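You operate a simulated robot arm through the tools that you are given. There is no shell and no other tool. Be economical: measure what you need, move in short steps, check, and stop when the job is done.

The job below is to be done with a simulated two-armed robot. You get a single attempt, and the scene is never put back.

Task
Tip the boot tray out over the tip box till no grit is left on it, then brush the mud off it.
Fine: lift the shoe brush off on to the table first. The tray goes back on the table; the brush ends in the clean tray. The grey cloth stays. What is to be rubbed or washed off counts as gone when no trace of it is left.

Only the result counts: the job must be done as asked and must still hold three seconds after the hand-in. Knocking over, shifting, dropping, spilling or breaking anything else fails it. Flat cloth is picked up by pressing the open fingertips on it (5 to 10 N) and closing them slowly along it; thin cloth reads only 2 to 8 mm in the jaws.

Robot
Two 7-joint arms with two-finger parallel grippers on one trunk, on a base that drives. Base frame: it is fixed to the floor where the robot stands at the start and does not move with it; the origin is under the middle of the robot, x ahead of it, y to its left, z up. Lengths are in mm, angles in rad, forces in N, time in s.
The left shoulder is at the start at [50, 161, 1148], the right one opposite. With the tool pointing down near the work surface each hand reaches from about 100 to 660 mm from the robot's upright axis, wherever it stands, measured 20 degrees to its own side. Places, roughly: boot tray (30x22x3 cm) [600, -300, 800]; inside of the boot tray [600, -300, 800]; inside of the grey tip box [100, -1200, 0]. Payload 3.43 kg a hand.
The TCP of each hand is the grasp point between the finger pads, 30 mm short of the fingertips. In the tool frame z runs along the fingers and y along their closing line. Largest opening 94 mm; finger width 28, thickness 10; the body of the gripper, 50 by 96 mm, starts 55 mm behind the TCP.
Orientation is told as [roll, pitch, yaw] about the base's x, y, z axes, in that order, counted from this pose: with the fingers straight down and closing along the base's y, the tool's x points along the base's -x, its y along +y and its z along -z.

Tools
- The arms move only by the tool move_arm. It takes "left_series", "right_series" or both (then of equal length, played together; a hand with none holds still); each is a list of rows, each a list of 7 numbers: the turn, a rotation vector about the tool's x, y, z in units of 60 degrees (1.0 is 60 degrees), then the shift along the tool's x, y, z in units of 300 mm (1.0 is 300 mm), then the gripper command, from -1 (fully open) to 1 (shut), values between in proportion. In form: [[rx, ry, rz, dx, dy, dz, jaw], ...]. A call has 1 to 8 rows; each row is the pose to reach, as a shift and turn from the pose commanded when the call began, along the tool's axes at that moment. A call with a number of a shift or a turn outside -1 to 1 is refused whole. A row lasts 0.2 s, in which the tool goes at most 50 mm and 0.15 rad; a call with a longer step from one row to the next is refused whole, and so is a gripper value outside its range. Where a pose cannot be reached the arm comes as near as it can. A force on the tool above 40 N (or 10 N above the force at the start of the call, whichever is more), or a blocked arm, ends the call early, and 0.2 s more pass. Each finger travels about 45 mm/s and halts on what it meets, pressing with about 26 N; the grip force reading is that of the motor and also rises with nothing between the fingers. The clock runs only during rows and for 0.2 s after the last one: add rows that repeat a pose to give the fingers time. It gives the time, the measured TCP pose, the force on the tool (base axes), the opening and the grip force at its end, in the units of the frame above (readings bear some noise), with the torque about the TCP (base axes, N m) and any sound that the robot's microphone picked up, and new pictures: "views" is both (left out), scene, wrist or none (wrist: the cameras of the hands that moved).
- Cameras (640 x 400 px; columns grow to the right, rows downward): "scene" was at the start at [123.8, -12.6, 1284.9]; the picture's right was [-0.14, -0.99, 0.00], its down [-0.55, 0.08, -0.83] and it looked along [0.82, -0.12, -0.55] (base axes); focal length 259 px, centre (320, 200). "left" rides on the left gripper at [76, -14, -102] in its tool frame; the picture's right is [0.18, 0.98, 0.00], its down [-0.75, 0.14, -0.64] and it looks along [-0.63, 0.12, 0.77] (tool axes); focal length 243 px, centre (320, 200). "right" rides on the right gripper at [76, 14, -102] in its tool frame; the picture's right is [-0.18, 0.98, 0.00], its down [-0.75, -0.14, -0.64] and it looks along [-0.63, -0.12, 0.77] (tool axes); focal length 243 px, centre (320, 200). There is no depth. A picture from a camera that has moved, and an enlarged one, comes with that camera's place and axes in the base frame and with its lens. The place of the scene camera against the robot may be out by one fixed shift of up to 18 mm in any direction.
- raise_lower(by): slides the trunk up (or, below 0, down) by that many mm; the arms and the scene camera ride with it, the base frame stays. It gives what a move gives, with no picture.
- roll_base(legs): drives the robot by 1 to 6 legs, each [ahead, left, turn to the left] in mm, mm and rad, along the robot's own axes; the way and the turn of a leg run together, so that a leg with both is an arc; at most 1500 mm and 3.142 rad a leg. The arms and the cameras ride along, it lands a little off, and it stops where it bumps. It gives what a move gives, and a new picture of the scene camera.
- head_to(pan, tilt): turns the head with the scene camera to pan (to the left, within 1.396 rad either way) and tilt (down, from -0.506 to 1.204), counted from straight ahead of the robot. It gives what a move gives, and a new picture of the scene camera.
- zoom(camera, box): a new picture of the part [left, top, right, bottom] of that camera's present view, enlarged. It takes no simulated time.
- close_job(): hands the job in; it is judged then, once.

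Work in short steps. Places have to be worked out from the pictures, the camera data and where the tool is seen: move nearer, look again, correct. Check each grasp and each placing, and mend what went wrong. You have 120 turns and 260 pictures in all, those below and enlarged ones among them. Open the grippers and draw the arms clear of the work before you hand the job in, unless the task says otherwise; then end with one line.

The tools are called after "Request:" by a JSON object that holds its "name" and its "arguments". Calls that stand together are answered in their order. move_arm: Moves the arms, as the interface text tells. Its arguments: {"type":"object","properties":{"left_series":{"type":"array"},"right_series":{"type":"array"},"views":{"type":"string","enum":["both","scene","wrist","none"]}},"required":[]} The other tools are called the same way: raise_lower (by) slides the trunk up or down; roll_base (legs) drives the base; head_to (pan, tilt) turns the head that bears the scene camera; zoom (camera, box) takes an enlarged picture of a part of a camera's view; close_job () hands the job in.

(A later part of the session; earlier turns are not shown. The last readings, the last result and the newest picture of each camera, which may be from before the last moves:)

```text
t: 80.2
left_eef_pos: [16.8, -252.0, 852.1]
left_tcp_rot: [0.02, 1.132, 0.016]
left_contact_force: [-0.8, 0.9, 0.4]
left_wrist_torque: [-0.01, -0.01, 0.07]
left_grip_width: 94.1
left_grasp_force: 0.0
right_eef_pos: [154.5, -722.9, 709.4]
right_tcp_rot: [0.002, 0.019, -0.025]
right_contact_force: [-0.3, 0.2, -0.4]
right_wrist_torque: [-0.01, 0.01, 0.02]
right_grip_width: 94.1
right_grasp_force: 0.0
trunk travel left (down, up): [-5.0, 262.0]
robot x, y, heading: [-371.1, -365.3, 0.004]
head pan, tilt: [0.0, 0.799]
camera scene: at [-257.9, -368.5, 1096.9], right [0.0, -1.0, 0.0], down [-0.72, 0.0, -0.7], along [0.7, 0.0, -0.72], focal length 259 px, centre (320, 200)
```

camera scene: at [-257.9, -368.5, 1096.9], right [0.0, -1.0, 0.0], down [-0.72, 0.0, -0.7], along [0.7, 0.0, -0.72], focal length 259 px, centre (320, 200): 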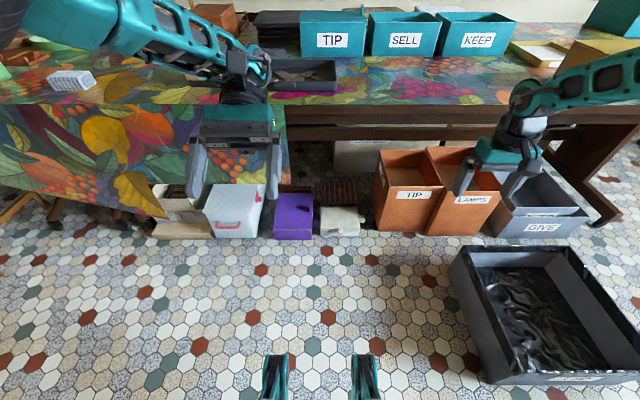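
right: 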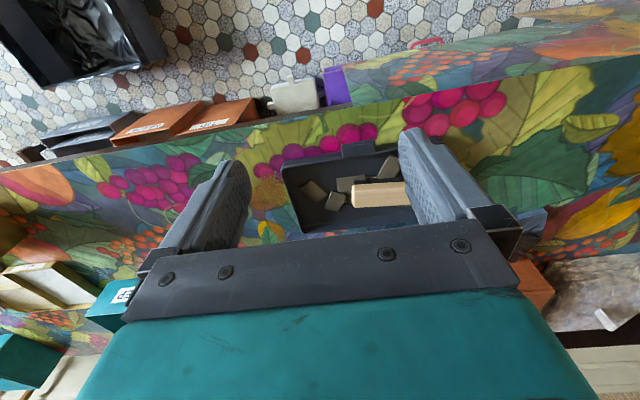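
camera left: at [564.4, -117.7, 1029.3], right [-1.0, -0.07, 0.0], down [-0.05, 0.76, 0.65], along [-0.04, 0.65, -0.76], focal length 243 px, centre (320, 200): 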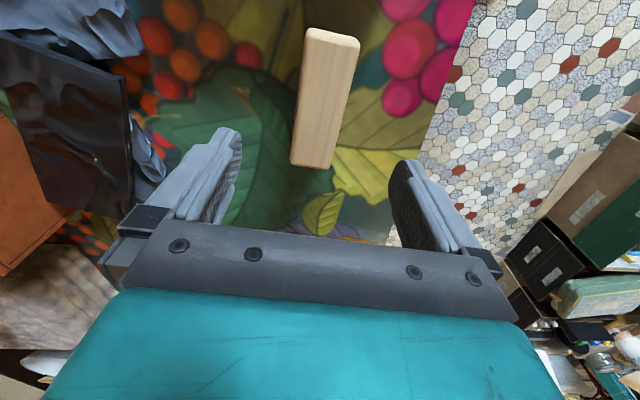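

Reachable now. Lower a bit more and move inward.

Request:
{"name": "move_arm", "arguments": {"right_series": [[0, 0, 0, 0, 0.08, 0.1, -1], [0, 0, 0, 0, 0.17, 0.2, -1], [0, 0, 0, 0, 0.26, 0.3, -1], [0, 0, 0, 0, 0.36, 0.33, -1], [0, 0, 0, 0, 0.46, 0.33, -1], [0, 0, 0, 0, 0.56, 0.33, -1], [0, 0, 0, 0, 0.66, 0.33, -1], [0, 0, 0, 0, 0.66, 0.33, -1]], "views": "scene"}}

```text
t: 82.0
left_eef_pos: [16.2, -250.6, 851.7]
left_tcp_rot: [0.016, 1.129, 0.013]
left_contact_force: [0.8, -0.3, 1.2]
left_wrist_torque: [-0.03, -0.01, 0.0]
left_grip_width: 94.2
left_grasp_force: 0.1
right_eef_pos: [88.9, -600.6, 691.0]
right_tcp_rot: [0.001, 0.019, -0.023]
right_contact_force: [0.3, -0.2, 0.1]
right_wrist_torque: [-0.05, -0.01, 0.03]
right_grip_width: 93.7
right_grasp_force: 0.3
right hand out of reach, approached as far as the arm can: row 1, 2, 3, 4, 5, 6, 7, 8
trunk travel left (down, up): [-5.0, 262.0]
robot x, y, heading: [-370.8, -372.6, 0.002]
head pan, tilt: [0.0, 0.799]
camera scene: at [-257.9, -368.5, 1096.9], right [0.0, -1.0, 0.0], down [-0.72, 0.0, -0.7], along [0.7, 0.0, -0.72], focal length 259 px, centre (320, 200)
```

scene: 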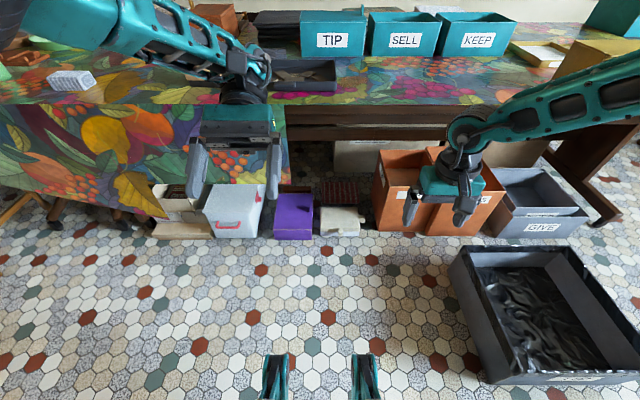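

Same limit again. I'll replay on the right arm exactly the (mirrored) excursion that freed the left one: across the centre with inward yaw, then an outward pull. Left hand moves aside first.

Request:
{"name": "move_arm", "arguments": {"left_series": [[0, 0, 0, 0, 0.1, 0, -1], [0, 0, 0, 0, 0.22, 0, -1], [0, 0, 0, 0, 0.34, 0, -1], [0, 0, 0, 0, 0.46, 0, -1], [0, 0, 0, 0, 0.58, 0, -1], [0, 0, 0, 0, 0.7, 0, -1], [0, 0, 0, 0, 0.7, 0, -1], [0, 0, 0, 0, 0.7, 0, -1]], "right_series": [[0, 0, -0.06, 0.05, 0.095, -0.09, -1], [0, 0, -0.12, 0.1, 0.19, -0.18, -1], [0, 0, -0.18, 0.145, 0.285, -0.27, -1], [0, 0, -0.24, 0.19, 0.38, -0.36, -1], [0, 0, -0.3, 0.24, 0.475, -0.455, -1], [0, 0, -0.36, 0.29, 0.57, -0.545, -1], [0, 0, -0.42, 0.34, 0.665, -0.636, -1], [0, 0, -0.48, 0.387, 0.76, -0.727, -1]], "views": "scene"}}

```text
t: 83.8
left_eef_pos: [-23.3, -70.9, 824.8]
left_tcp_rot: [0.014, 1.129, 0.014]
left_contact_force: [-0.4, -0.8, -0.2]
left_wrist_torque: [-0.03, -0.02, -0.02]
left_grip_width: 94.0
left_grasp_force: 0.0
left hand out of reach, approached as far as the arm can: row 2, 3, 4, 5, 6, 7, 8
right_eef_pos: [-35.4, -454.1, 874.7]
right_tcp_rot: [0.009, 0.016, 0.424]
right_contact_force: [-0.3, -0.5, 0.3]
right_wrist_torque: [0.05, 0.02, -0.01]
right_grip_width: 93.9
right_grasp_force: 0.1
right hand out of reach, approached as far as the arm can: row 4, 5, 6, 7, 8
trunk travel left (down, up): [-5.0, 262.0]
robot x, y, heading: [-374.4, -370.0, -0.003]
head pan, tilt: [0.0, 0.799]
camera scene: at [-257.8, -368.7, 1096.9], right [0.0, -1.0, 0.0], down [-0.72, 0.0, -0.7], along [0.7, 0.0, -0.72], focal length 259 px, centre (320, 200)
```

scene: 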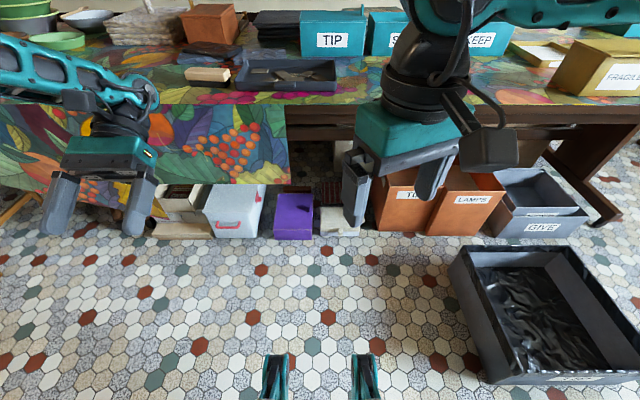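

Request:
{"name": "move_arm", "arguments": {"right_series": [[0, 0, -0.12, -0.08, 0.03, 0, -1], [0, 0, -0.24, -0.16, 0.06, 0.02, -1], [0, 0, -0.36, -0.25, 0.09, 0.03, -1], [0, 0, -0.48, -0.33, 0.12, 0.04, -1], [0, 0, -0.6, -0.42, 0.15, 0.06, -1], [0, 0, -0.72, -0.5, 0.18, 0.08, -1], [0, 0, -0.84, -0.58, 0.21, 0.1, -1], [0, 0, -0.96, -0.665, 0.245, 0.1, -1]], "views": "none"}}

Request:
{"name": "move_arm", "arguments": {"right_series": [[0, 0, -0.08, 0.09, -0.065, 0.035, -1], [0, 0, -0.16, 0.18, -0.13, 0.07, -1], [0, 0, -0.24, 0.27, -0.195, 0.105, -1], [0, 0, -0.32, 0.36, -0.26, 0.14, -1], [0, 0, -0.4, 0.45, -0.325, 0.175, -1], [0, 0, -0.473, 0.543, -0.391, 0.21, -1], [0, 0, -0.473, 0.543, -0.391, 0.21, -1]], "views": "scene"}}

```text
t: 85.7
left_eef_pos: [-24.2, -69.9, 823.8]
left_tcp_rot: [0.016, 1.127, 0.015]
left_contact_force: [0.3, 0.9, 0.4]
left_wrist_torque: [-0.01, -0.01, 0.0]
left_grip_width: 93.9
left_grasp_force: 0.0
right_eef_pos: [-49.1, -452.1, 851.9]
right_tcp_rot: [-0.002, -0.003, 1.404]
right_contact_force: [-0.7, -0.1, -0.6]
right_wrist_torque: [-0.04, -0.01, 0.0]
right_grip_width: 94.0
right_grasp_force: 0.0
right hand out of reach, approached as far as the arm can: row 1, 2, 3, 4, 5, 6, 7, 8
trunk travel left (down, up): [-5.0, 262.0]
robot x, y, heading: [-371.9, -370.3, 0.003]
head pan, tilt: [0.0, 0.799]
```

```text
t: 87.2
left_eef_pos: [-24.2, -69.9, 824.7]
left_tcp_rot: [0.016, 1.129, 0.012]
left_contact_force: [1.6, -0.3, 0.2]
left_wrist_torque: [-0.01, 0.01, 0.01]
left_grip_width: 93.9
left_grasp_force: 0.0
right_eef_pos: [-128.1, -620.9, 656.4]
right_tcp_rot: [-0.056, -0.006, 1.881]
right_contact_force: [-0.9, -0.7, 0.4]
right_wrist_torque: [-0.01, -0.01, 0.01]
right_grip_width: 93.9
right_grasp_force: 0.0
right hand out of reach, approached as far as the arm can: row 1, 2, 3, 4, 5, 6, 7
trunk travel left (down, up): [-5.0, 262.0]
robot x, y, heading: [-375.2, -368.6, -0.004]
head pan, tilt: [0.0, 0.799]
camera scene: at [-257.7, -368.1, 1096.9], right [0.0, -1.0, 0.0], down [-0.72, 0.0, -0.7], along [0.7, 0.0, -0.72], focal length 259 px, centre (320, 200)
```

scene: 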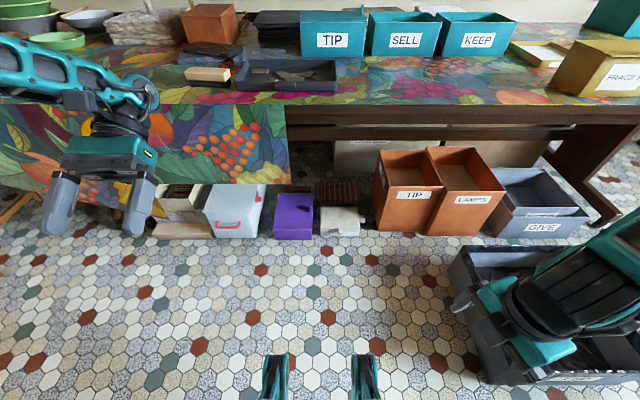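

The right arm dropped low this time. Turning back while staying low.

Request:
{"name": "move_arm", "arguments": {"right_series": [[0, 0, 0.12, 0, 0, -0.05, -1], [0, 0, 0.24, 0, 0, -0.1, -1], [0, 0, 0.36, 0, 0, -0.15, -1], [0, 0, 0.48, 0, 0, -0.2, -1], [0, 0, 0.6, 0, 0, -0.2, -1], [0, 0, 0.72, 0, 0, -0.2, -1], [0, 0, 0.84, 0, 0, -0.2, -1], [0, 0, 0.96, 0, 0, -0.2, -1]], "views": "none"}}

Request:
{"name": "move_arm", "arguments": {"right_series": [[0, 0, 0.12, 0, 0, 0, -1], [0, 0, 0.24, 0, 0, 0, -1], [0, 0, 0.36, 0, 0, 0, -1], [0, 0, 0.48, 0, 0, 0, -1], [0, 0, 0.6, 0, 0, 0, -1], [0, 0, 0.72, 0, 0, 0, -1], [0, 0, 0.8, 0, 0, 0, -1], [0, 0, 0.8, 0, 0, 0, -1]], "views": "scene"}}

```text
t: 89.0
left_eef_pos: [-22.4, -67.9, 824.6]
left_tcp_rot: [0.017, 1.127, 0.015]
left_contact_force: [0.5, 0.0, -0.1]
left_wrist_torque: [-0.03, 0.02, 0.02]
left_grip_width: 94.2
left_grasp_force: 0.0
right_eef_pos: [-108.4, -625.9, 709.2]
right_tcp_rot: [-0.024, -0.047, 0.874]
right_contact_force: [1.2, 0.1, 0.4]
right_wrist_torque: [-0.03, -0.01, 0.01]
right_grip_width: 94.2
right_grasp_force: 0.0
right hand out of reach, approached as far as the arm can: row 1, 2, 3, 4, 5, 6, 7, 8
trunk travel left (down, up): [-5.0, 262.0]
robot x, y, heading: [-375.0, -366.5, 0.001]
head pan, tilt: [0.0, 0.799]
```

```text
t: 90.8
left_eef_pos: [-23.8, -69.5, 824.3]
left_tcp_rot: [0.015, 1.128, 0.014]
left_contact_force: [-0.1, 0.0, 0.2]
left_wrist_torque: [0.01, 0.0, -0.04]
left_grip_width: 93.8
left_grasp_force: 0.1
right_eef_pos: [-108.9, -626.4, 708.7]
right_tcp_rot: [0.019, -0.052, 0.035]
right_contact_force: [-0.6, 0.2, -0.3]
right_wrist_torque: [0.03, 0.02, -0.01]
right_grip_width: 93.9
right_grasp_force: 0.0
trunk travel left (down, up): [-5.0, 262.0]
robot x, y, heading: [-373.5, -370.0, -0.003]
head pan, tilt: [0.0, 0.799]
camera scene: at [-257.9, -368.5, 1096.9], right [0.0, -1.0, 0.0], down [-0.72, 0.0, -0.7], along [0.7, 0.0, -0.72], focal length 259 px, centre (320, 200)
```

scene: 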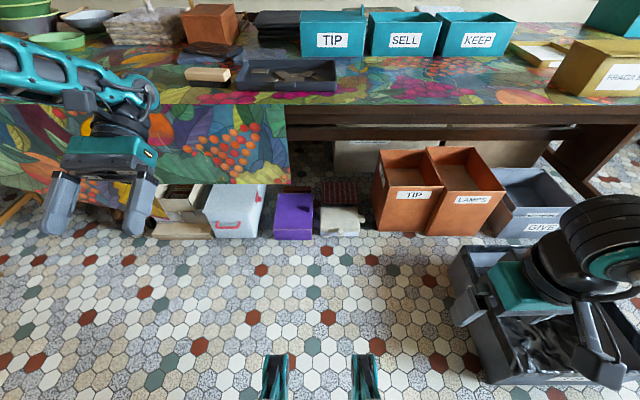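

Testing forward reach from this posture: to [127, -525, 709].

Request:
{"name": "move_arm", "arguments": {"right_series": [[0, 0.05, 0, -0.11, 0.03, 0, -1], [0, 0.05, 0, -0.22, 0.07, 0, -1], [0, 0.05, 0, -0.33, 0.11, 0, -1], [0, 0.05, 0, -0.44, 0.16, 0, -1], [0, 0.05, 0, -0.55, 0.21, 0, -1], [0, 0.05, 0, -0.66, 0.26, 0, -1], [0, 0.05, 0, -0.787, 0.31, 0, -1], [0, 0.05, 0, -0.787, 0.337, 0, -1]], "views": "scene"}}

```text
t: 92.7
left_eef_pos: [-22.8, -69.3, 824.1]
left_tcp_rot: [0.018, 1.128, 0.012]
left_contact_force: [0.3, 0.5, 0.3]
left_wrist_torque: [-0.03, -0.01, 0.0]
left_grip_width: 94.1
left_grasp_force: 0.2
right_eef_pos: [94.9, -548.4, 745.4]
right_tcp_rot: [0.019, 0.001, 0.036]
right_contact_force: [-0.4, -0.3, -0.8]
right_wrist_torque: [-0.02, -0.01, 0.0]
right_grip_width: 93.8
right_grasp_force: 0.1
right hand out of reach, approached as far as the arm can: row 6, 7, 8
trunk travel left (down, up): [-5.0, 262.0]
robot x, y, heading: [-377.7, -367.9, 0.0]
head pan, tilt: [0.0, 0.799]
camera scene: at [-257.9, -368.5, 1096.9], right [0.0, -1.0, 0.0], down [-0.72, 0.0, -0.7], along [0.7, 0.0, -0.72], focal length 259 px, centre (320, 200)
```

scene: 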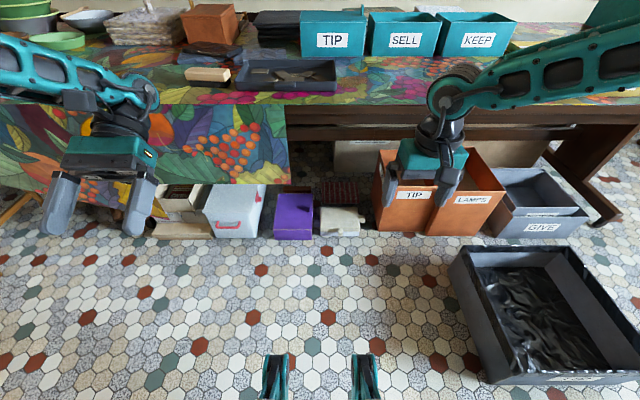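

Better by some 60 mm. Checking the right hand's tip-over pitch from this posture.

Request:
{"name": "move_arm", "arguments": {"right_series": [[0, 0.125, 0, 0.03, 0, -0.05, -1], [0, 0.25, 0, 0.06, 0, -0.1, -1], [0, 0.375, 0, 0.09, 0, -0.15, -1], [0, 0.5, 0, 0.12, 0, -0.2, -1], [0, 0.625, 0, 0.15, 0, -0.25, -1], [0, 0.75, 0, 0.19, 0, -0.3, -1], [0, 0.875, 0, 0.23, 0, -0.33, -1], [0, 1.0, 0, 0.27, 0, -0.33, -1]], "views": "none"}}

Request:
{"name": "head_to", "arguments": {"pan": 0, "tilt": 1.2}}

```text
t: 94.5
left_eef_pos: [-24.9, -69.8, 823.9]
left_tcp_rot: [0.015, 1.126, 0.016]
left_contact_force: [0.8, -1.0, 0.1]
left_wrist_torque: [-0.02, -0.01, -0.02]
left_grip_width: 93.8
left_grasp_force: 0.0
right_eef_pos: [-27.8, -585.9, 864.9]
right_tcp_rot: [0.038, 1.049, 0.071]
right_contact_force: [0.3, 0.5, 0.9]
right_wrist_torque: [-0.01, 0.01, 0.02]
right_grip_width: 94.1
right_grasp_force: 0.0
right hand out of reach, approached as far as the arm can: row 1, 2, 3, 4, 5, 6, 7, 8
trunk travel left (down, up): [-5.0, 262.0]
robot x, y, heading: [-376.1, -368.1, -0.002]
head pan, tilt: [0.0, 0.799]
```

```text
t: 95.3
left_eef_pos: [-24.6, -69.9, 824.1]
left_tcp_rot: [0.017, 1.127, 0.014]
left_contact_force: [0.0, -0.5, -0.3]
left_wrist_torque: [-0.02, -0.04, 0.01]
left_grip_width: 94.0
left_grasp_force: 0.0
right_eef_pos: [-28.4, -586.2, 864.6]
right_tcp_rot: [0.035, 1.045, 0.068]
right_contact_force: [-0.8, 0.4, -0.7]
right_wrist_torque: [-0.01, -0.03, 0.0]
right_grip_width: 93.9
right_grasp_force: 0.0
trunk travel left (down, up): [-5.0, 262.0]
robot x, y, heading: [-372.2, -367.6, 0.005]
head pan, tilt: [0.0, 1.201]
camera scene: at [-282.6, -368.5, 1069.2], right [0.0, -1.0, 0.0], down [-0.93, 0.0, -0.36], along [0.36, 0.0, -0.93], focal length 259 px, centre (320, 200)
```

scene: 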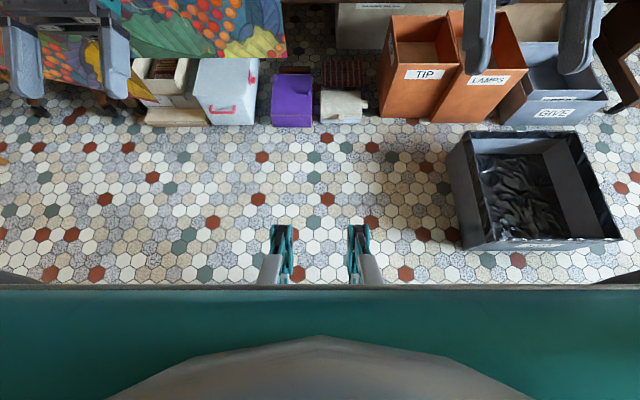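

The base's front forks stick out ~360 mm, so a two-handed tip would land too close to the box wall. A one-hand grip on the tray's front tab with a roll about the tool axis reaches farther. Testing fingers-forward pitch at longer reach with both hands.

Request:
{"name": "move_arm", "arguments": {"left_series": [[0, -0.125, 0, 0, 0, 0, -1], [0, -0.25, 0, 0, 0, 0, -1], [0, -0.375, 0, 0, 0, 0, -1], [0, -0.5, 0, 0, 0, 0, -1], [0, -0.625, 0, 0, 0, 0, -1], [0, -0.75, 0, 0, 0, 0, -1], [0, -0.875, 0, 0, 0, 0, -1], [0, -1, 0, 0, 0, 0, -1]], "right_series": [[0, -0.125, 0, 0, 0, 0, -1], [0, -0.25, 0, 0, 0, 0, -1], [0, -0.375, 0, 0, 0, 0, -1], [0, -0.5, 0, 0, 0, 0, -1], [0, -0.625, 0, 0, 0, 0, -1], [0, -0.75, 0, 0, 0, 0, -1], [0, -0.875, 0, 0, 0, 0, -1], [0, -1, 0, 0, 0, 0, -1]], "views": "none"}}

Request:
{"name": "move_arm", "arguments": {"left_series": [[0, -0.125, 0, -0.09, -0.03, 0.01, -1], [0, -0.25, 0, -0.18, -0.06, 0.02, -1], [0, -0.375, 0, -0.27, -0.09, 0.03, -1], [0, -0.5, 0, -0.36, -0.12, 0.04, -1], [0, -0.625, 0, -0.45, -0.15, 0.05, -1], [0, -0.75, 0, -0.54, -0.18, 0.05, -1], [0, -0.875, 0, -0.62, -0.21, 0.05, -1], [0, -1, 0, -0.7, -0.24, 0.05, -1]], "right_series": [[0, -0.125, 0, -0.09, 0, 0.03, -1], [0, -0.25, 0, -0.18, 0, 0.06, -1], [0, -0.375, 0, -0.27, 0, 0.09, -1], [0, -0.5, 0, -0.36, 0, 0.12, -1], [0, -0.625, 0, -0.45, 0, 0.15, -1], [0, -0.75, 0, -0.54, 0, 0.18, -1], [0, -0.875, 0, -0.62, 0, 0.2, -1], [0, -1, 0, -0.7, 0, 0.2, -1]], "views": "none"}}

Request:
{"name": "move_arm", "arguments": {"left_series": [[0, -0.125, 0, 0, 0, 0, -1], [0, -0.25, 0, 0, 0, 0, -1], [0, -0.375, 0, 0, 0, 0, -1], [0, -0.5, 0, 0, 0, 0, -1]], "right_series": [[0, -0.125, 0, 0, 0, 0, -1], [0, -0.25, 0, 0, 0, 0, -1], [0, -0.375, 0, 0, 0, 0, -1], [0, -0.5, 0, 0, 0, 0, -1]], "views": "scene"}}

```text
t: 97.1
left_eef_pos: [-24.6, -70.0, 825.7]
left_tcp_rot: [0.007, 0.082, -0.002]
left_contact_force: [-0.7, 0.3, 0.1]
left_wrist_torque: [0.02, 0.01, -0.01]
left_grip_width: 93.9
left_grasp_force: 0.1
right_eef_pos: [-27.4, -585.4, 864.7]
right_tcp_rot: [0.018, -0.003, 0.036]
right_contact_force: [-0.8, 0.1, 0.9]
right_wrist_torque: [0.02, -0.04, -0.03]
right_grip_width: 94.0
right_grasp_force: 0.1
trunk travel left (down, up): [-5.0, 262.0]
robot x, y, heading: [-374.7, -368.4, -0.0]
head pan, tilt: [0.0, 1.201]
```

```text
t: 98.9
left_eef_pos: [182.6, -141.5, 789.6]
left_tcp_rot: [0.012, -0.966, -0.012]
left_contact_force: [0.3, 0.2, -0.1]
left_wrist_torque: [0.0, -0.02, -0.01]
left_grip_width: 94.0
left_grasp_force: 0.0
right_eef_pos: [181.3, -576.9, 804.2]
right_tcp_rot: [0.04, -1.046, 0.001]
right_contact_force: [0.6, -0.2, -0.3]
right_wrist_torque: [0.0, 0.0, -0.01]
right_grip_width: 93.8
right_grasp_force: 0.0
trunk travel left (down, up): [-5.0, 262.0]
robot x, y, heading: [-376.4, -368.9, -0.004]
head pan, tilt: [0.0, 1.201]
```

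```text
t: 99.9
left_eef_pos: [182.3, -141.5, 791.1]
left_tcp_rot: [0.015, -1.029, -0.015]
left_contact_force: [1.0, 0.6, 0.0]
left_wrist_torque: [0.02, 0.02, 0.0]
left_grip_width: 94.0
left_grasp_force: 0.1
left hand out of reach, approached as far as the arm can: row 1, 2, 3, 4
right_eef_pos: [196.3, -558.2, 859.5]
right_tcp_rot: [0.039, -1.196, -0.011]
right_contact_force: [0.3, -0.1, -0.4]
right_wrist_torque: [-0.03, 0.02, -0.01]
right_grip_width: 94.1
right_grasp_force: 0.1
right hand out of reach, approached as far as the arm can: row 1, 2, 3, 4
trunk travel left (down, up): [-5.0, 262.0]
robot x, y, heading: [-374.3, -366.7, 0.003]
head pan, tilt: [0.0, 1.201]
camera scene: at [-282.6, -368.5, 1069.2], right [0.0, -1.0, 0.0], down [-0.93, 0.0, -0.36], along [0.36, 0.0, -0.93], focal length 259 px, centre (320, 200)
```

scene: 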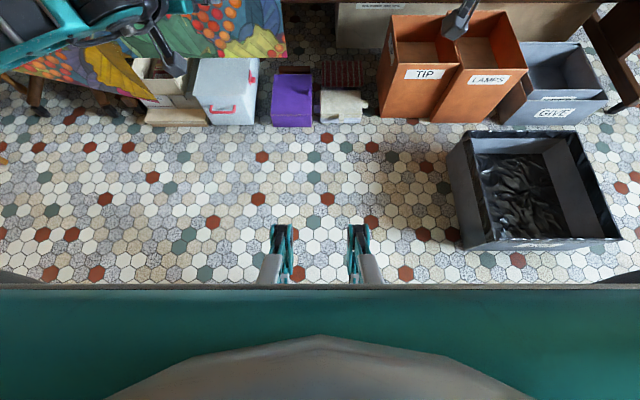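

Fingers-forward is limited to about -60..-68°. Another idea: hold the tray's ends with fingers pointing inward (pinching rim and underside), so tipping is a plain wrist roll. Testing that pose: level the hands, then roll fingers inward.

Request:
{"name": "move_arm", "arguments": {"left_series": [[0, 0.125, 0, 0, 0, 0, -1], [0, 0.25, 0, 0, 0, 0, -1], [0, 0.375, 0, 0, 0, 0, -1], [0, 0.5, 0, 0, 0, 0, -1], [0, 0.625, 0, 0, 0, 0, -1], [0, 0.75, 0, 0, 0, 0, -1], [0, 0.875, 0, 0, 0, 0, -1], [0, 0.98, 0, 0, 0, 0, -1]], "right_series": [[0, 0.14, 0, 0, 0, 0, -1], [0, 0.28, 0, 0, -0.02, 0, -1], [0, 0.42, 0, 0, -0.04, 0, -1], [0, 0.56, 0, 0, -0.06, 0, -1], [0, 0.7, 0, 0, -0.08, 0, -1], [0, 0.84, 0, 0, -0.1, 0, -1], [0, 0.98, 0, 0, -0.12, 0, -1], [0, 1.0, 0, 0, -0.14, 0, -1]], "views": "none"}}

Request:
{"name": "move_arm", "arguments": {"left_series": [[0.125, 0, 0, 0.02, 0, 0, -1], [0.25, 0, 0, 0.05, 0, 0, -1], [0.375, 0, 0, 0.08, 0, 0, -1], [0.5, 0, 0, 0.11, 0, 0, -1], [0.625, 0, 0, 0.14, 0, 0, -1], [0.75, 0, 0, 0.16, 0, 0, -1], [0.875, 0, 0, 0.18, 0, 0, -1], [1, 0, 0, 0.18, 0, 0, -1]], "right_series": [[-0.125, 0, 0, 0.02, 0, 0.02, -1], [-0.25, 0, 0, 0.05, 0, 0.05, -1], [-0.375, 0, 0, 0.08, 0, 0.08, -1], [-0.5, 0, 0, 0.11, 0, 0.11, -1], [-0.625, 0, 0, 0.14, 0, 0.14, -1], [-0.75, 0, 0, 0.18, 0, 0.17, -1], [-0.875, 0, 0, 0.22, 0, 0.2, -1], [-1, 0, 0, 0.23, 0, 0.23, -1]], "views": "none"}}

Request:
{"name": "head_to", "arguments": {"pan": 0, "tilt": 0.8}}

```text
t: 101.7
left_eef_pos: [184.5, -140.3, 791.7]
left_tcp_rot: [0.008, 0.0, -0.004]
left_contact_force: [0.2, 0.4, 0.1]
left_wrist_torque: [-0.02, -0.01, 0.03]
left_grip_width: 93.9
left_grasp_force: 0.0
right_eef_pos: [196.0, -599.9, 859.5]
right_tcp_rot: [0.016, -0.146, 0.026]
right_contact_force: [-1.0, -0.4, -0.7]
right_wrist_torque: [-0.04, -0.03, 0.04]
right_grip_width: 94.3
right_grasp_force: 0.1
trunk travel left (down, up): [-5.0, 262.0]
robot x, y, heading: [-375.6, -369.5, -0.002]
head pan, tilt: [0.0, 1.201]
```

```text
t: 103.5
left_eef_pos: [130.1, -141.0, 791.6]
left_tcp_rot: [-1.042, -0.003, -0.003]
left_contact_force: [0.4, -0.9, -0.3]
left_wrist_torque: [0.02, 0.0, 0.01]
left_grip_width: 94.1
left_grasp_force: 0.0
right_eef_pos: [56.4, -555.1, 889.0]
right_tcp_rot: [1.029, -0.13, 0.0]
right_contact_force: [0.4, -0.4, 0.3]
right_wrist_torque: [-0.04, 0.04, -0.01]
right_grip_width: 94.0
right_grasp_force: 0.0
right hand out of reach, approached as far as the arm can: row 5, 6, 7, 8
trunk travel left (down, up): [-5.0, 262.0]
robot x, y, heading: [-372.0, -364.0, 0.002]
head pan, tilt: [0.0, 1.201]
```

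```text
t: 104.4
left_eef_pos: [128.2, -140.6, 792.1]
left_tcp_rot: [-1.038, -0.002, -0.001]
left_contact_force: [-0.3, 0.4, 0.0]
left_wrist_torque: [0.0, -0.02, -0.01]
left_grip_width: 93.9
left_grasp_force: 0.1
right_eef_pos: [57.3, -555.9, 888.6]
right_tcp_rot: [1.025, -0.131, 0.002]
right_contact_force: [-1.0, 0.6, -0.1]
right_wrist_torque: [-0.01, 0.0, 0.01]
right_grip_width: 94.2
right_grasp_force: 0.0
trunk travel left (down, up): [-5.0, 262.0]
robot x, y, heading: [-379.1, -367.7, 0.001]
head pan, tilt: [0.0, 0.799]
camera scene: at [-257.9, -368.5, 1096.9], right [0.0, -1.0, 0.0], down [-0.72, 0.0, -0.7], along [0.7, 0.0, -0.72], focal length 259 px, centre (320, 200)
```

scene: 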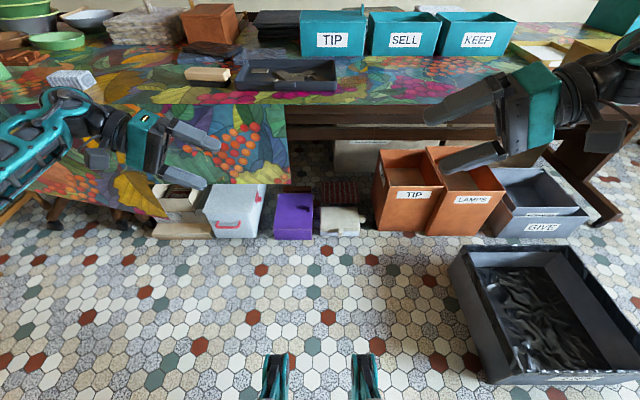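

The left arm is fully free. New plan: pull the tray a bit over the table's front edge, pinch its front edge with the left hand (lower finger deep under the floor, upper over rim/tab), fingers forward-down, and tip by rolling about the tool axis. Testing that roll in free air.

Request:
{"name": "move_arm", "arguments": {"left_series": [[-0.125, 0, 0, 0, 0, 0, -1], [-0.25, 0, 0, 0, 0, 0, -1], [-0.375, 0, 0, 0, 0, 0, -1], [-0.5, 0, 0, 0, 0, 0, -1], [-0.625, 0, 0, 0, 0, 0, -1], [-0.75, 0, 0, 0, 0, 0, -1], [-0.875, 0, 0, 0, 0, 0, -1], [-1, 0, 0, 0, 0, 0, -1]], "views": "none"}}

Request:
{"name": "move_arm", "arguments": {"left_series": [[0, -0.125, 0, 0, -0.05, 0, -1], [0, -0.25, 0, 0, -0.1, 0, -1], [0, -0.375, 0, 0, -0.15, 0, -1], [0, -0.5, 0, 0, -0.2, 0, -1], [0, -0.625, 0, 0, -0.25, 0, -1], [0, -0.75, 0, 0, -0.3, 0, -1], [0, -0.875, 0, 0, -0.35, 0, -1], [0, -0.92, 0, 0, -0.4, 0, -1]], "views": "none"}}

Request:
{"name": "move_arm", "arguments": {"left_series": [[0, 0, -0.125, 0, 0, 0, -1], [0, 0, -0.25, 0, 0, 0, -1], [0, 0, -0.375, 0, 0, 0, -1], [0, 0, -0.5, 0, 0, 0, -1], [0, 0, -0.625, 0, 0, 0, -1], [0, 0, -0.75, 0, 0, 0, -1], [0, 0, -0.875, 0, 0, 0, -1], [0, 0, -1, 0, 0, 0, -1]], "views": "none"}}

Request:
{"name": "move_arm", "arguments": {"left_series": [[0, 0, -0.125, 0, 0, 0, -1], [0, 0, -0.25, 0, 0, 0, -1], [0, 0, -0.375, 0, 0, 0, -1], [0, 0, -0.5, 0, 0, 0, -1]], "views": "scene"}}

```text
t: 106.2
left_eef_pos: [127.6, -141.5, 791.6]
left_tcp_rot: [0.007, -0.004, -0.002]
left_contact_force: [-0.3, -0.2, -0.4]
left_wrist_torque: [0.0, -0.01, 0.01]
left_grip_width: 94.1
left_grasp_force: 0.0
right_eef_pos: [57.3, -555.1, 887.9]
right_tcp_rot: [1.026, -0.131, 0.002]
right_contact_force: [0.2, 0.3, 0.2]
right_wrist_torque: [-0.03, -0.03, 0.03]
right_grip_width: 93.9
right_grasp_force: 0.0
trunk travel left (down, up): [-5.0, 262.0]
robot x, y, heading: [-372.8, -369.5, 0.006]
head pan, tilt: [0.0, 0.799]
```

```text
t: 108.0
left_eef_pos: [128.0, -262.4, 791.2]
left_tcp_rot: [0.011, -0.967, -0.01]
left_contact_force: [0.5, -0.9, 0.1]
left_wrist_torque: [0.0, -0.02, -0.02]
left_grip_width: 94.1
left_grasp_force: 0.0
right_eef_pos: [56.5, -555.2, 886.9]
right_tcp_rot: [1.026, -0.131, 0.0]
right_contact_force: [-0.6, -0.8, -0.2]
right_wrist_torque: [0.03, -0.03, 0.02]
right_grip_width: 94.1
right_grasp_force: 0.1
trunk travel left (down, up): [-5.0, 262.0]
robot x, y, heading: [-372.0, -369.0, 0.003]
head pan, tilt: [0.0, 0.799]
```

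```text
t: 109.8
left_eef_pos: [128.2, -260.0, 790.4]
left_tcp_rot: [-0.894, -0.429, 1.253]
left_contact_force: [0.3, -0.6, 1.0]
left_wrist_torque: [0.0, 0.04, 0.01]
left_grip_width: 94.1
left_grasp_force: 0.2
right_eef_pos: [57.2, -555.7, 888.5]
right_tcp_rot: [1.026, -0.131, 0.003]
right_contact_force: [0.4, -0.3, 0.0]
right_wrist_torque: [0.02, -0.06, 0.01]
right_grip_width: 94.2
right_grasp_force: 0.0
trunk travel left (down, up): [-5.0, 262.0]
robot x, y, heading: [-372.2, -368.1, 0.007]
head pan, tilt: [0.0, 0.799]
```

```text
t: 110.8
left_eef_pos: [128.6, -262.3, 790.0]
left_tcp_rot: [-0.967, -0.004, 1.569]
left_contact_force: [0.4, -0.4, 0.1]
left_wrist_torque: [0.0, -0.02, 0.01]
left_grip_width: 94.0
left_grasp_force: 0.1
right_eef_pos: [56.9, -554.9, 888.7]
right_tcp_rot: [1.025, -0.132, 0.002]
right_contact_force: [-0.5, 0.7, 0.0]
right_wrist_torque: [0.0, -0.01, -0.02]
right_grip_width: 93.9
right_grasp_force: 0.0
trunk travel left (down, up): [-5.0, 262.0]
robot x, y, heading: [-374.6, -367.6, -0.002]
head pan, tilt: [0.0, 0.799]
camera scene: at [-257.9, -368.5, 1096.9], right [0.0, -1.0, 0.0], down [-0.72, 0.0, -0.7], along [0.7, 0.0, -0.72], focal length 259 px, centre (320, 200)
```

scene: 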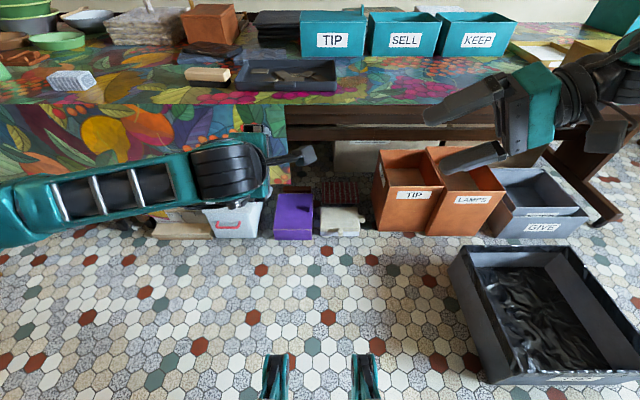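

Reached at one side. Now sweeping the roll the other way, through 180°.

Request:
{"name": "move_arm", "arguments": {"left_series": [[0, 0, 0.125, 0, 0, 0, -1], [0, 0, 0.25, 0, 0, 0, -1], [0, 0, 0.375, 0, 0, 0, -1], [0, 0, 0.5, 0, 0, 0, -1], [0, 0, 0.625, 0, 0, 0, -1], [0, 0, 0.75, 0, 0, 0, -1], [0, 0, 0.875, 0, 0, 0, -1], [0, 0, 1, 0, 0, 0, -1]], "views": "none"}}

Request:
{"name": "move_arm", "arguments": {"left_series": [[0, 0, 0.125, 0, 0, 0, -1], [0, 0, 0.25, 0, 0, 0, -1], [0, 0, 0.375, 0, 0, 0, -1], [0, 0, 0.5, 0, 0, 0, -1], [0, 0, 0.625, 0, 0, 0, -1], [0, 0, 0.75, 0, 0, 0, -1], [0, 0, 0.875, 0, 0, 0, -1], [0, 0, 1, 0, 0, 0, -1]], "views": "none"}}

Request:
{"name": "move_arm", "arguments": {"left_series": [[0, 0, 0.125, 0, 0, 0, -1], [0, 0, 0.25, 0, 0, 0, -1], [0, 0, 0.375, 0, 0, 0, -1], [0, 0, 0.5, 0, 0, 0, -1], [0, 0, 0.625, 0, 0, 0, -1], [0, 0, 0.75, 0, 0, 0, -1], [0, 0, 0.875, 0, 0, 0, -1], [0, 0, 1, 0, 0, 0, -1]], "views": "scene"}}

```text
t: 112.6
left_eef_pos: [129.6, -261.5, 791.1]
left_tcp_rot: [-0.618, -0.801, 0.783]
left_contact_force: [-0.2, -0.6, 0.5]
left_wrist_torque: [-0.01, -0.01, 0.03]
left_grip_width: 93.8
left_grasp_force: 0.0
right_eef_pos: [56.2, -555.3, 887.8]
right_tcp_rot: [1.027, -0.129, 0.001]
right_contact_force: [-0.4, 0.3, 0.4]
right_wrist_torque: [-0.04, 0.03, 0.02]
right_grip_width: 93.9
right_grasp_force: 0.0
trunk travel left (down, up): [-5.0, 262.0]
robot x, y, heading: [-373.8, -367.6, 0.004]
head pan, tilt: [0.0, 0.799]
```

```text
t: 114.4
left_eef_pos: [129.3, -261.0, 791.4]
left_tcp_rot: [0.636, -0.788, -0.803]
left_contact_force: [0.4, 0.0, -0.1]
left_wrist_torque: [0.03, 0.01, -0.02]
left_grip_width: 93.9
left_grasp_force: 0.1
right_eef_pos: [56.6, -555.4, 888.1]
right_tcp_rot: [1.027, -0.132, 0.002]
right_contact_force: [0.4, 0.0, -0.4]
right_wrist_torque: [0.03, -0.01, -0.01]
right_grip_width: 94.1
right_grasp_force: 0.1
trunk travel left (down, up): [-5.0, 262.0]
robot x, y, heading: [-374.4, -367.3, -0.004]
head pan, tilt: [0.0, 0.799]
```

```text
t: 116.2
left_eef_pos: [127.8, -261.6, 790.0]
left_tcp_rot: [0.969, 0.009, -1.573]
left_contact_force: [-0.6, 0.4, -0.4]
left_wrist_torque: [-0.02, 0.01, -0.01]
left_grip_width: 94.0
left_grasp_force: 0.1
right_eef_pos: [56.8, -555.4, 888.5]
right_tcp_rot: [1.026, -0.131, 0.002]
right_contact_force: [-0.1, -1.1, 0.8]
right_wrist_torque: [0.03, -0.01, 0.01]
right_grip_width: 94.0
right_grasp_force: 0.0
trunk travel left (down, up): [-5.0, 262.0]
robot x, y, heading: [-375.2, -364.1, 0.002]
head pan, tilt: [0.0, 0.799]
camera scene: at [-257.9, -368.5, 1096.9], right [0.0, -1.0, 0.0], down [-0.72, 0.0, -0.7], along [0.7, 0.0, -0.72], focal length 259 px, centre (320, 200)
```

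scene: 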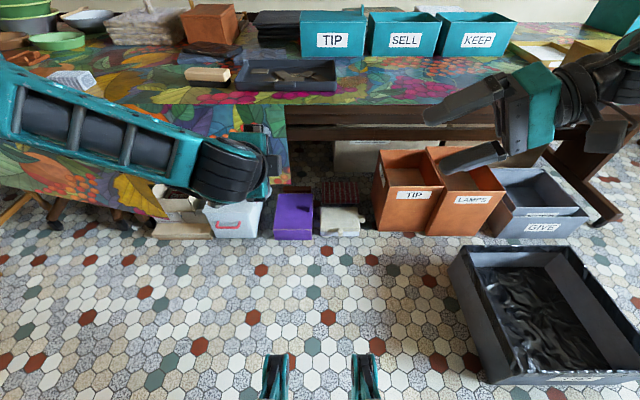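

The left arm can roll a full 180° at that pitch. Plan holds. Now level both hands (left with fingers down closing along x) before driving back to the table to pull the tray forward.

Request:
{"name": "move_arm", "arguments": {"left_series": [[0.1156, 0, 0, 0, 0, 0, -1], [0.231, 0, 0, 0, 0, 0, -1], [0.347, 0, 0, 0, 0, 0, -1], [0.4625, 0, 0, 0, 0, 0, -1], [0.578, 0, 0, 0, 0, 0, -1], [0.694, 0, 0, 0, 0, 0, -1], [0.81, 0, 0, 0, 0, 0, -1], [0.925, 0, 0, 0, 0, 0, -1]], "right_series": [[0.12, 0, 0, 0.02, 0, 0, -1], [0.245, 0, 0, 0.05, 0, 0, -1], [0.37, 0, 0, 0.08, 0, 0, -1], [0.49, 0, 0, 0.11, 0, 0, -1], [0.61, 0, 0, 0.14, 0, 0, -1], [0.73, 0, 0, 0.17, 0, 0, -1], [0.85, 0, 0, 0.2, 0, 0, -1], [0.98, 0, 0, 0.22, 0, 0, -1]], "views": "none"}}

Request:
{"name": "move_arm", "arguments": {"left_series": [[0, 0, 0, 0, 0, -0.1, -1], [0, 0, 0, 0, 0, -0.22, -1], [0, 0, 0, 0, 0, -0.34, -1], [0, 0, 0, 0, 0, -0.4, -1], [0, 0, 0, 0, 0, -0.4, -1]], "right_series": [[0, 0.1, 0, 0, -0.1, -0.07, -1], [0, 0.12, 0, 0, -0.2, -0.14, -1], [0, 0.12, 0, 0, -0.3, -0.2, -1], [0, 0.12, 0, 0, -0.4, -0.25, -1], [0, 0.12, 0, 0, -0.4, -0.25, -1]], "views": "scene"}}

```text
t: 118.0
left_eef_pos: [9.3, -287.0, 782.0]
left_tcp_rot: [0.232, -0.078, -1.501]
left_contact_force: [-0.8, 0.7, -0.2]
left_wrist_torque: [-0.01, -0.07, -0.03]
left_grip_width: 94.0
left_grasp_force: 0.1
left hand out of reach, approached as far as the arm can: row 4, 5, 6, 7, 8
right_eef_pos: [-7.7, -556.5, 880.3]
right_tcp_rot: [0.032, -0.148, 0.025]
right_contact_force: [0.2, 0.0, 0.1]
right_wrist_torque: [-0.05, 0.0, -0.04]
right_grip_width: 93.8
right_grasp_force: 0.2
trunk travel left (down, up): [-5.0, 262.0]
robot x, y, heading: [-373.3, -371.2, 0.002]
head pan, tilt: [0.0, 0.799]
```

```text
t: 119.2
left_eef_pos: [-30.5, -276.0, 909.0]
left_tcp_rot: [0.232, -0.077, -1.491]
left_contact_force: [-0.6, 0.6, 0.7]
left_wrist_torque: [0.0, 0.03, 0.02]
left_grip_width: 94.2
left_grasp_force: 0.1
left hand out of reach, approached as far as the arm can: row 1, 2, 3, 4, 5
right_eef_pos: [-15.6, -679.4, 948.9]
right_tcp_rot: [0.033, -0.023, 0.028]
right_contact_force: [0.3, 0.2, -0.1]
right_wrist_torque: [-0.01, -0.03, 0.01]
right_grip_width: 94.3
right_grasp_force: 0.0
trunk travel left (down, up): [-5.0, 262.0]
robot x, y, heading: [-376.8, -369.1, 0.005]
head pan, tilt: [0.0, 0.799]
camera scene: at [-258.4, -368.4, 1097.1], right [0.0, -1.0, 0.0], down [-0.72, 0.0, -0.7], along [0.7, 0.0, -0.72], focal length 259 px, centre (320, 200)
```

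scene: 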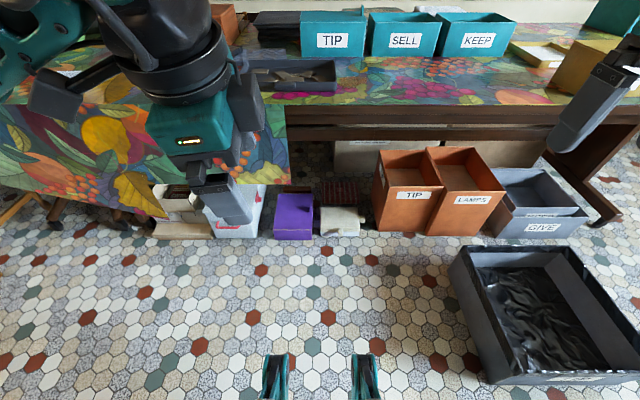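

Yaw -90 with fingers down is bad for this arm; turning back to the +yaw side.

Request:
{"name": "move_arm", "arguments": {"left_series": [[0.06, 0.02, 0, 0, 0, 0, -1], [0.12, 0.04, 0, 0, 0, 0, -1], [0.22, 0.073, 0, 0, 0, 0, -1]], "views": "none"}}

Request:
{"name": "move_arm", "arguments": {"left_series": [[0, 0, -0.125, 0, 0, 0, -1], [0, 0, -0.25, 0, 0, 0, -1], [0, 0, -0.375, 0, 0, 0, -1], [0, 0, -0.5, 0, 0, 0, -1], [0, 0, -0.625, 0, 0, 0, -1], [0, 0, -0.75, 0, 0, 0, -1], [0, 0, -0.875, 0, 0, 0, -1], [0, 0, -1, 0, 0, 0, -1]], "views": "none"}}

Request:
{"name": "move_arm", "arguments": {"left_series": [[0, 0, -0.125, 0, 0, 0, -1], [0, 0, -0.25, 0, 0, 0, -1], [0, 0, -0.375, 0, 0, 0, -1], [0, 0, -0.5, 0, 0, 0, -1], [0, 0, -0.625, 0, 0, 0, -1], [0, 0, -0.75, 0, 0, 0, -1], [0, 0, -0.875, 0, 0, 0, -1], [0, 0, -1, 0, 0, 0, -1]], "views": "none"}}

Request:
{"name": "move_arm", "arguments": {"left_series": [[0, 0, -0.125, 0, 0, 0, -1], [0, 0, -0.25, 0, 0, 0, -1], [0, 0, -0.375, 0, 0, 0, -1], [0, 0, -0.5, 0, 0, 0, -1], [0, 0, -0.625, 0, 0, 0, -1], [0, 0, -0.75, 0, 0, 0, -1], [0, 0, -0.82, 0, 0, 0, -1]], "views": "scene"}}

```text
t: 120.0
left_eef_pos: [-40.7, -282.0, 911.5]
left_tcp_rot: [0.002, 0.001, -1.49]
left_contact_force: [0.1, -0.2, -0.4]
left_wrist_torque: [-0.01, 0.03, 0.03]
left_grip_width: 94.0
left_grasp_force: 0.1
left hand out of reach, approached as far as the arm can: row 1, 2, 3
right_eef_pos: [-14.5, -678.0, 949.9]
right_tcp_rot: [0.035, -0.023, 0.029]
right_contact_force: [-1.0, -0.4, 0.0]
right_wrist_torque: [-0.01, -0.02, 0.01]
right_grip_width: 94.0
right_grasp_force: 0.1
trunk travel left (down, up): [-5.0, 262.0]
robot x, y, heading: [-376.1, -367.0, -0.002]
head pan, tilt: [0.0, 0.799]
```

```text
t: 121.8
left_eef_pos: [-40.5, -282.5, 909.8]
left_tcp_rot: [0.001, -0.001, -0.442]
left_contact_force: [0.3, -1.4, -0.1]
left_wrist_torque: [-0.03, 0.0, -0.03]
left_grip_width: 93.9
left_grasp_force: 0.0
right_eef_pos: [-15.6, -679.4, 949.7]
right_tcp_rot: [0.035, -0.021, 0.029]
right_contact_force: [0.1, -0.1, 0.3]
right_wrist_torque: [0.02, -0.01, 0.01]
right_grip_width: 94.0
right_grasp_force: 0.1
trunk travel left (down, up): [-5.0, 262.0]
robot x, y, heading: [-373.7, -368.1, 0.001]
head pan, tilt: [0.0, 0.799]
```

```text
t: 123.6
left_eef_pos: [-40.3, -282.9, 910.0]
left_tcp_rot: [0.002, -0.002, 0.602]
left_contact_force: [0.6, 0.0, -0.2]
left_wrist_torque: [-0.01, -0.01, -0.02]
left_grip_width: 93.9
left_grasp_force: 0.1
right_eef_pos: [-15.0, -679.4, 949.2]
right_tcp_rot: [0.033, -0.021, 0.029]
right_contact_force: [0.5, 0.2, -0.3]
right_wrist_torque: [0.02, 0.01, 0.0]
right_grip_width: 93.9
right_grasp_force: 0.1
trunk travel left (down, up): [-5.0, 262.0]
robot x, y, heading: [-377.7, -366.9, -0.002]
head pan, tilt: [0.0, 0.799]
```

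```text
t: 125.2
left_eef_pos: [-41.0, -282.4, 908.6]
left_tcp_rot: [-0.001, 0.0, 1.461]
left_contact_force: [-0.2, 0.4, 0.3]
left_wrist_torque: [0.01, 0.02, 0.01]
left_grip_width: 93.8
left_grasp_force: 0.1
right_eef_pos: [-14.5, -678.6, 949.1]
right_tcp_rot: [0.033, -0.023, 0.028]
right_contact_force: [0.2, -0.4, -1.0]
right_wrist_torque: [0.0, -0.03, -0.02]
right_grip_width: 94.1
right_grasp_force: 0.0
trunk travel left (down, up): [-5.0, 262.0]
robot x, y, heading: [-377.1, -371.6, -0.004]
head pan, tilt: [0.0, 0.799]
camera scene: at [-257.9, -368.5, 1096.9], right [0.0, -1.0, 0.0], down [-0.72, 0.0, -0.7], along [0.7, 0.0, -0.72], focal length 259 px, centre (320, 200)
```

scene: 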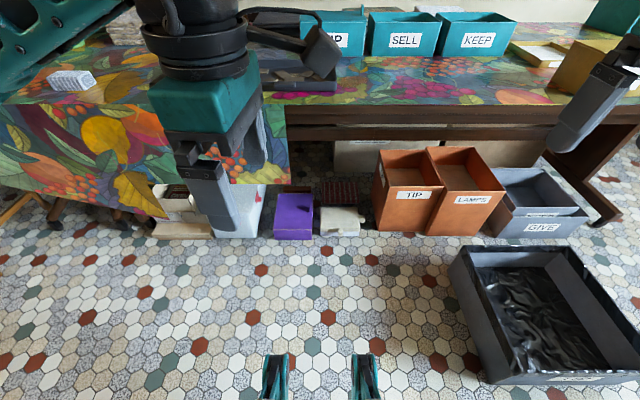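

Both hands good. Driving back to the table.

Request:
{"name": "roll_base", "arguments": {"legs": [[430, 0, 0]]}}

Request:
{"name": "move_arm", "arguments": {"left_series": [[0, 0, 0.0, 0, 0, 0, -1]], "views": "wrist"}}

```text
t: 127.8
left_eef_pos: [388.8, -281.7, 910.1]
left_tcp_rot: [-0.002, 0.0, 1.459]
left_contact_force: [-1.1, 0.1, -0.4]
left_wrist_torque: [0.03, 0.01, 0.0]
left_grip_width: 94.0
left_grasp_force: 0.0
right_eef_pos: [414.5, -678.1, 949.5]
right_tcp_rot: [0.035, -0.022, 0.029]
right_contact_force: [0.0, 0.1, -0.1]
right_wrist_torque: [-0.02, 0.03, 0.0]
right_grip_width: 94.1
right_grasp_force: 0.0
trunk travel left (down, up): [-5.0, 262.0]
robot x, y, heading: [49.9, -369.9, 0.004]
head pan, tilt: [0.0, 0.799]
camera scene: at [171.8, -368.4, 1096.9], right [0.0, -1.0, 0.0], down [-0.72, 0.0, -0.7], along [0.7, 0.0, -0.72], focal length 259 px, centre (320, 200)
```

scene: 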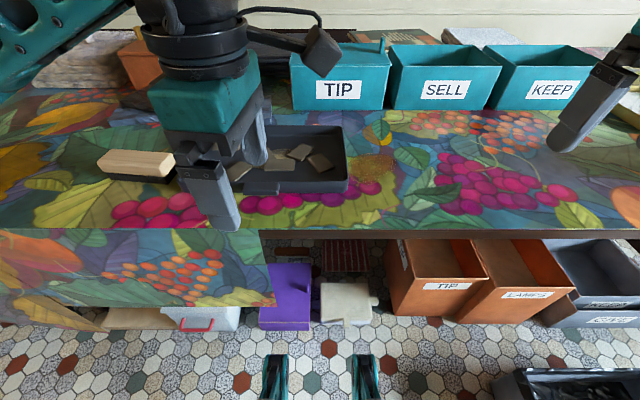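

```text
t: 128.2
left_eef_pos: [388.4, -281.8, 908.9]
left_tcp_rot: [-0.002, -0.001, 1.459]
left_contact_force: [0.4, 0.4, -1.0]
left_wrist_torque: [-0.01, 0.02, -0.01]
left_grip_width: 94.2
left_grasp_force: 0.0
right_eef_pos: [414.2, -679.4, 948.6]
right_tcp_rot: [0.036, -0.024, 0.03]
right_contact_force: [-0.3, 0.0, 0.1]
right_wrist_torque: [0.03, -0.01, 0.01]
right_grip_width: 94.3
right_grasp_force: 0.0
trunk travel left (down, up): [-5.0, 262.0]
robot x, y, heading: [57.5, -366.0, -0.001]
head pan, tilt: [0.0, 0.799]
camera left: at [395.1, -359.1, 1013.1], right [-1.0, -0.07, 0.0], down [-0.06, 0.76, 0.64], along [-0.05, 0.64, -0.77], focal length 243 px, centre (320, 200)
```

left: 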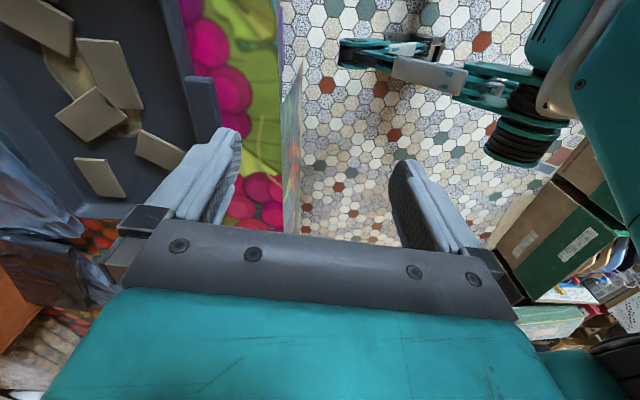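

Table edge reads x≈425, tray front wall ≈503, tab centre y≈-279. Moving the left hand over the tab, jaws ~60 mm open, to pinch wall and tab from above.

Request:
{"name": "move_arm", "arguments": {"left_series": [[0, 0, 0, -0.012, -0.09, 0, -0.28], [0, 0, 0, -0.025, -0.18, 0, -0.28], [0, 0, 0, -0.037, -0.27, 0, -0.28], [0, 0, 0, -0.05, -0.357, 0.05, -0.28], [0, 0, 0, -0.05, -0.357, 0.15, -0.28], [0, 0, 0, -0.05, -0.357, 0.22, -0.28], [0, 0, 0, -0.05, -0.357, 0.22, -0.28]]}}

```text
t: 129.8
left_eef_pos: [498.0, -280.5, 843.9]
left_tcp_rot: [-0.002, 0.001, 1.459]
left_contact_force: [1.0, -0.2, -0.5]
left_wrist_torque: [-0.03, 0.01, 0.02]
left_grip_width: 60.3
left_grasp_force: 0.1
right_eef_pos: [415.7, -678.3, 949.7]
right_tcp_rot: [0.036, -0.023, 0.03]
right_contact_force: [-0.5, 0.2, 0.4]
right_wrist_torque: [0.02, -0.02, 0.02]
right_grip_width: 94.0
right_grasp_force: 0.0
trunk travel left (down, up): [-5.0, 262.0]
robot x, y, heading: [57.4, -372.0, -0.0]
head pan, tilt: [0.0, 0.799]
camera scene: at [171.7, -368.4, 1096.9], right [0.0, -1.0, 0.0], down [-0.72, 0.0, -0.7], along [0.7, 0.0, -0.72], focal length 259 px, centre (320, 200)
camera left: at [504.1, -356.5, 947.2], right [-1.0, -0.07, 0.0], down [-0.06, 0.76, 0.64], along [-0.05, 0.64, -0.77], focal length 243 px, centre (320, 200)
```

scene: 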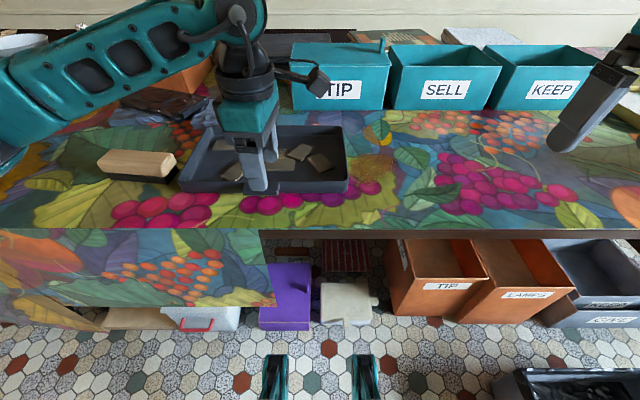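
left: 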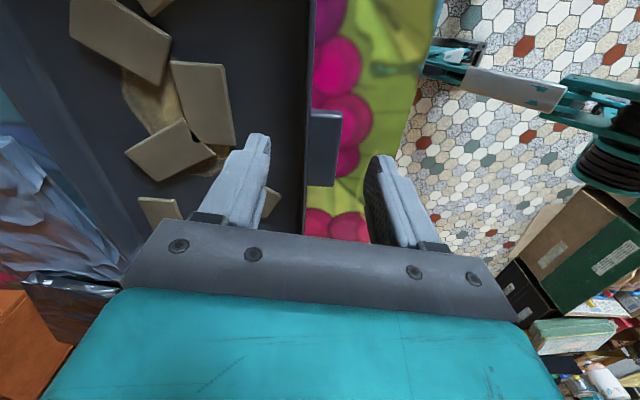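

Well lined up: wall and tab lie between the fingers. Descending to z≈794.

Request:
{"name": "move_arm", "arguments": {"left_series": [[0, 0, 0, 0, 0.007, 0.08, -0.28], [0, 0, 0, 0, 0.007, 0.14, -0.28], [0, 0, 0, 0, 0.007, 0.166, -0.28], [0, 0, 0, 0, 0.007, 0.166, 0.3], [0, 0, 0, 0, 0.007, 0.166, 1], [0, 0, 0, 0, 0.007, 0.166, 1], [0, 0, 0, 0, 0.007, 0.166, 1]]}}

```text
t: 131.4
left_eef_pos: [495.8, -279.1, 795.0]
left_tcp_rot: [-0.005, 0.0, 1.458]
left_contact_force: [0.3, 1.0, 4.6]
left_wrist_torque: [-0.01, -0.17, -0.33]
left_grip_width: 25.6
left_grasp_force: 26.6
right_eef_pos: [414.7, -678.1, 948.8]
right_tcp_rot: [0.036, -0.023, 0.029]
right_contact_force: [0.3, 0.2, 0.4]
right_wrist_torque: [-0.01, 0.0, -0.01]
right_grip_width: 94.0
right_grasp_force: 0.1
trunk travel left (down, up): [-5.0, 262.0]
robot x, y, heading: [58.5, -367.1, 0.001]
head pan, tilt: [0.0, 0.799]
camera scene: at [171.4, -368.3, 1097.0], right [0.0, -1.0, 0.0], down [-0.72, 0.0, -0.7], along [0.7, 0.0, -0.72], focal length 259 px, centre (320, 200)
camera left: at [501.2, -355.8, 898.4], right [-1.0, -0.07, 0.0], down [-0.06, 0.77, 0.64], along [-0.04, 0.64, -0.77], focal length 243 px, centre (320, 200)
```

scene: 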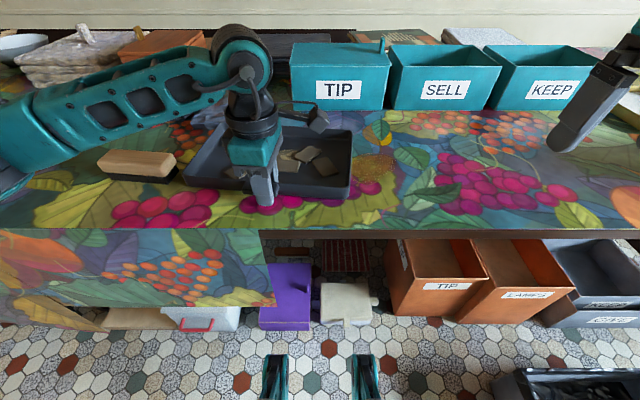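
left: 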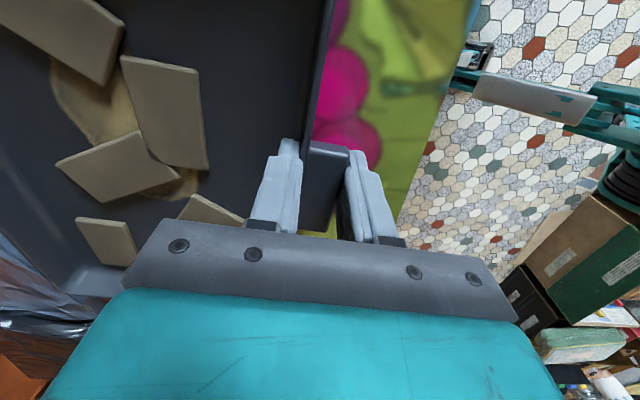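

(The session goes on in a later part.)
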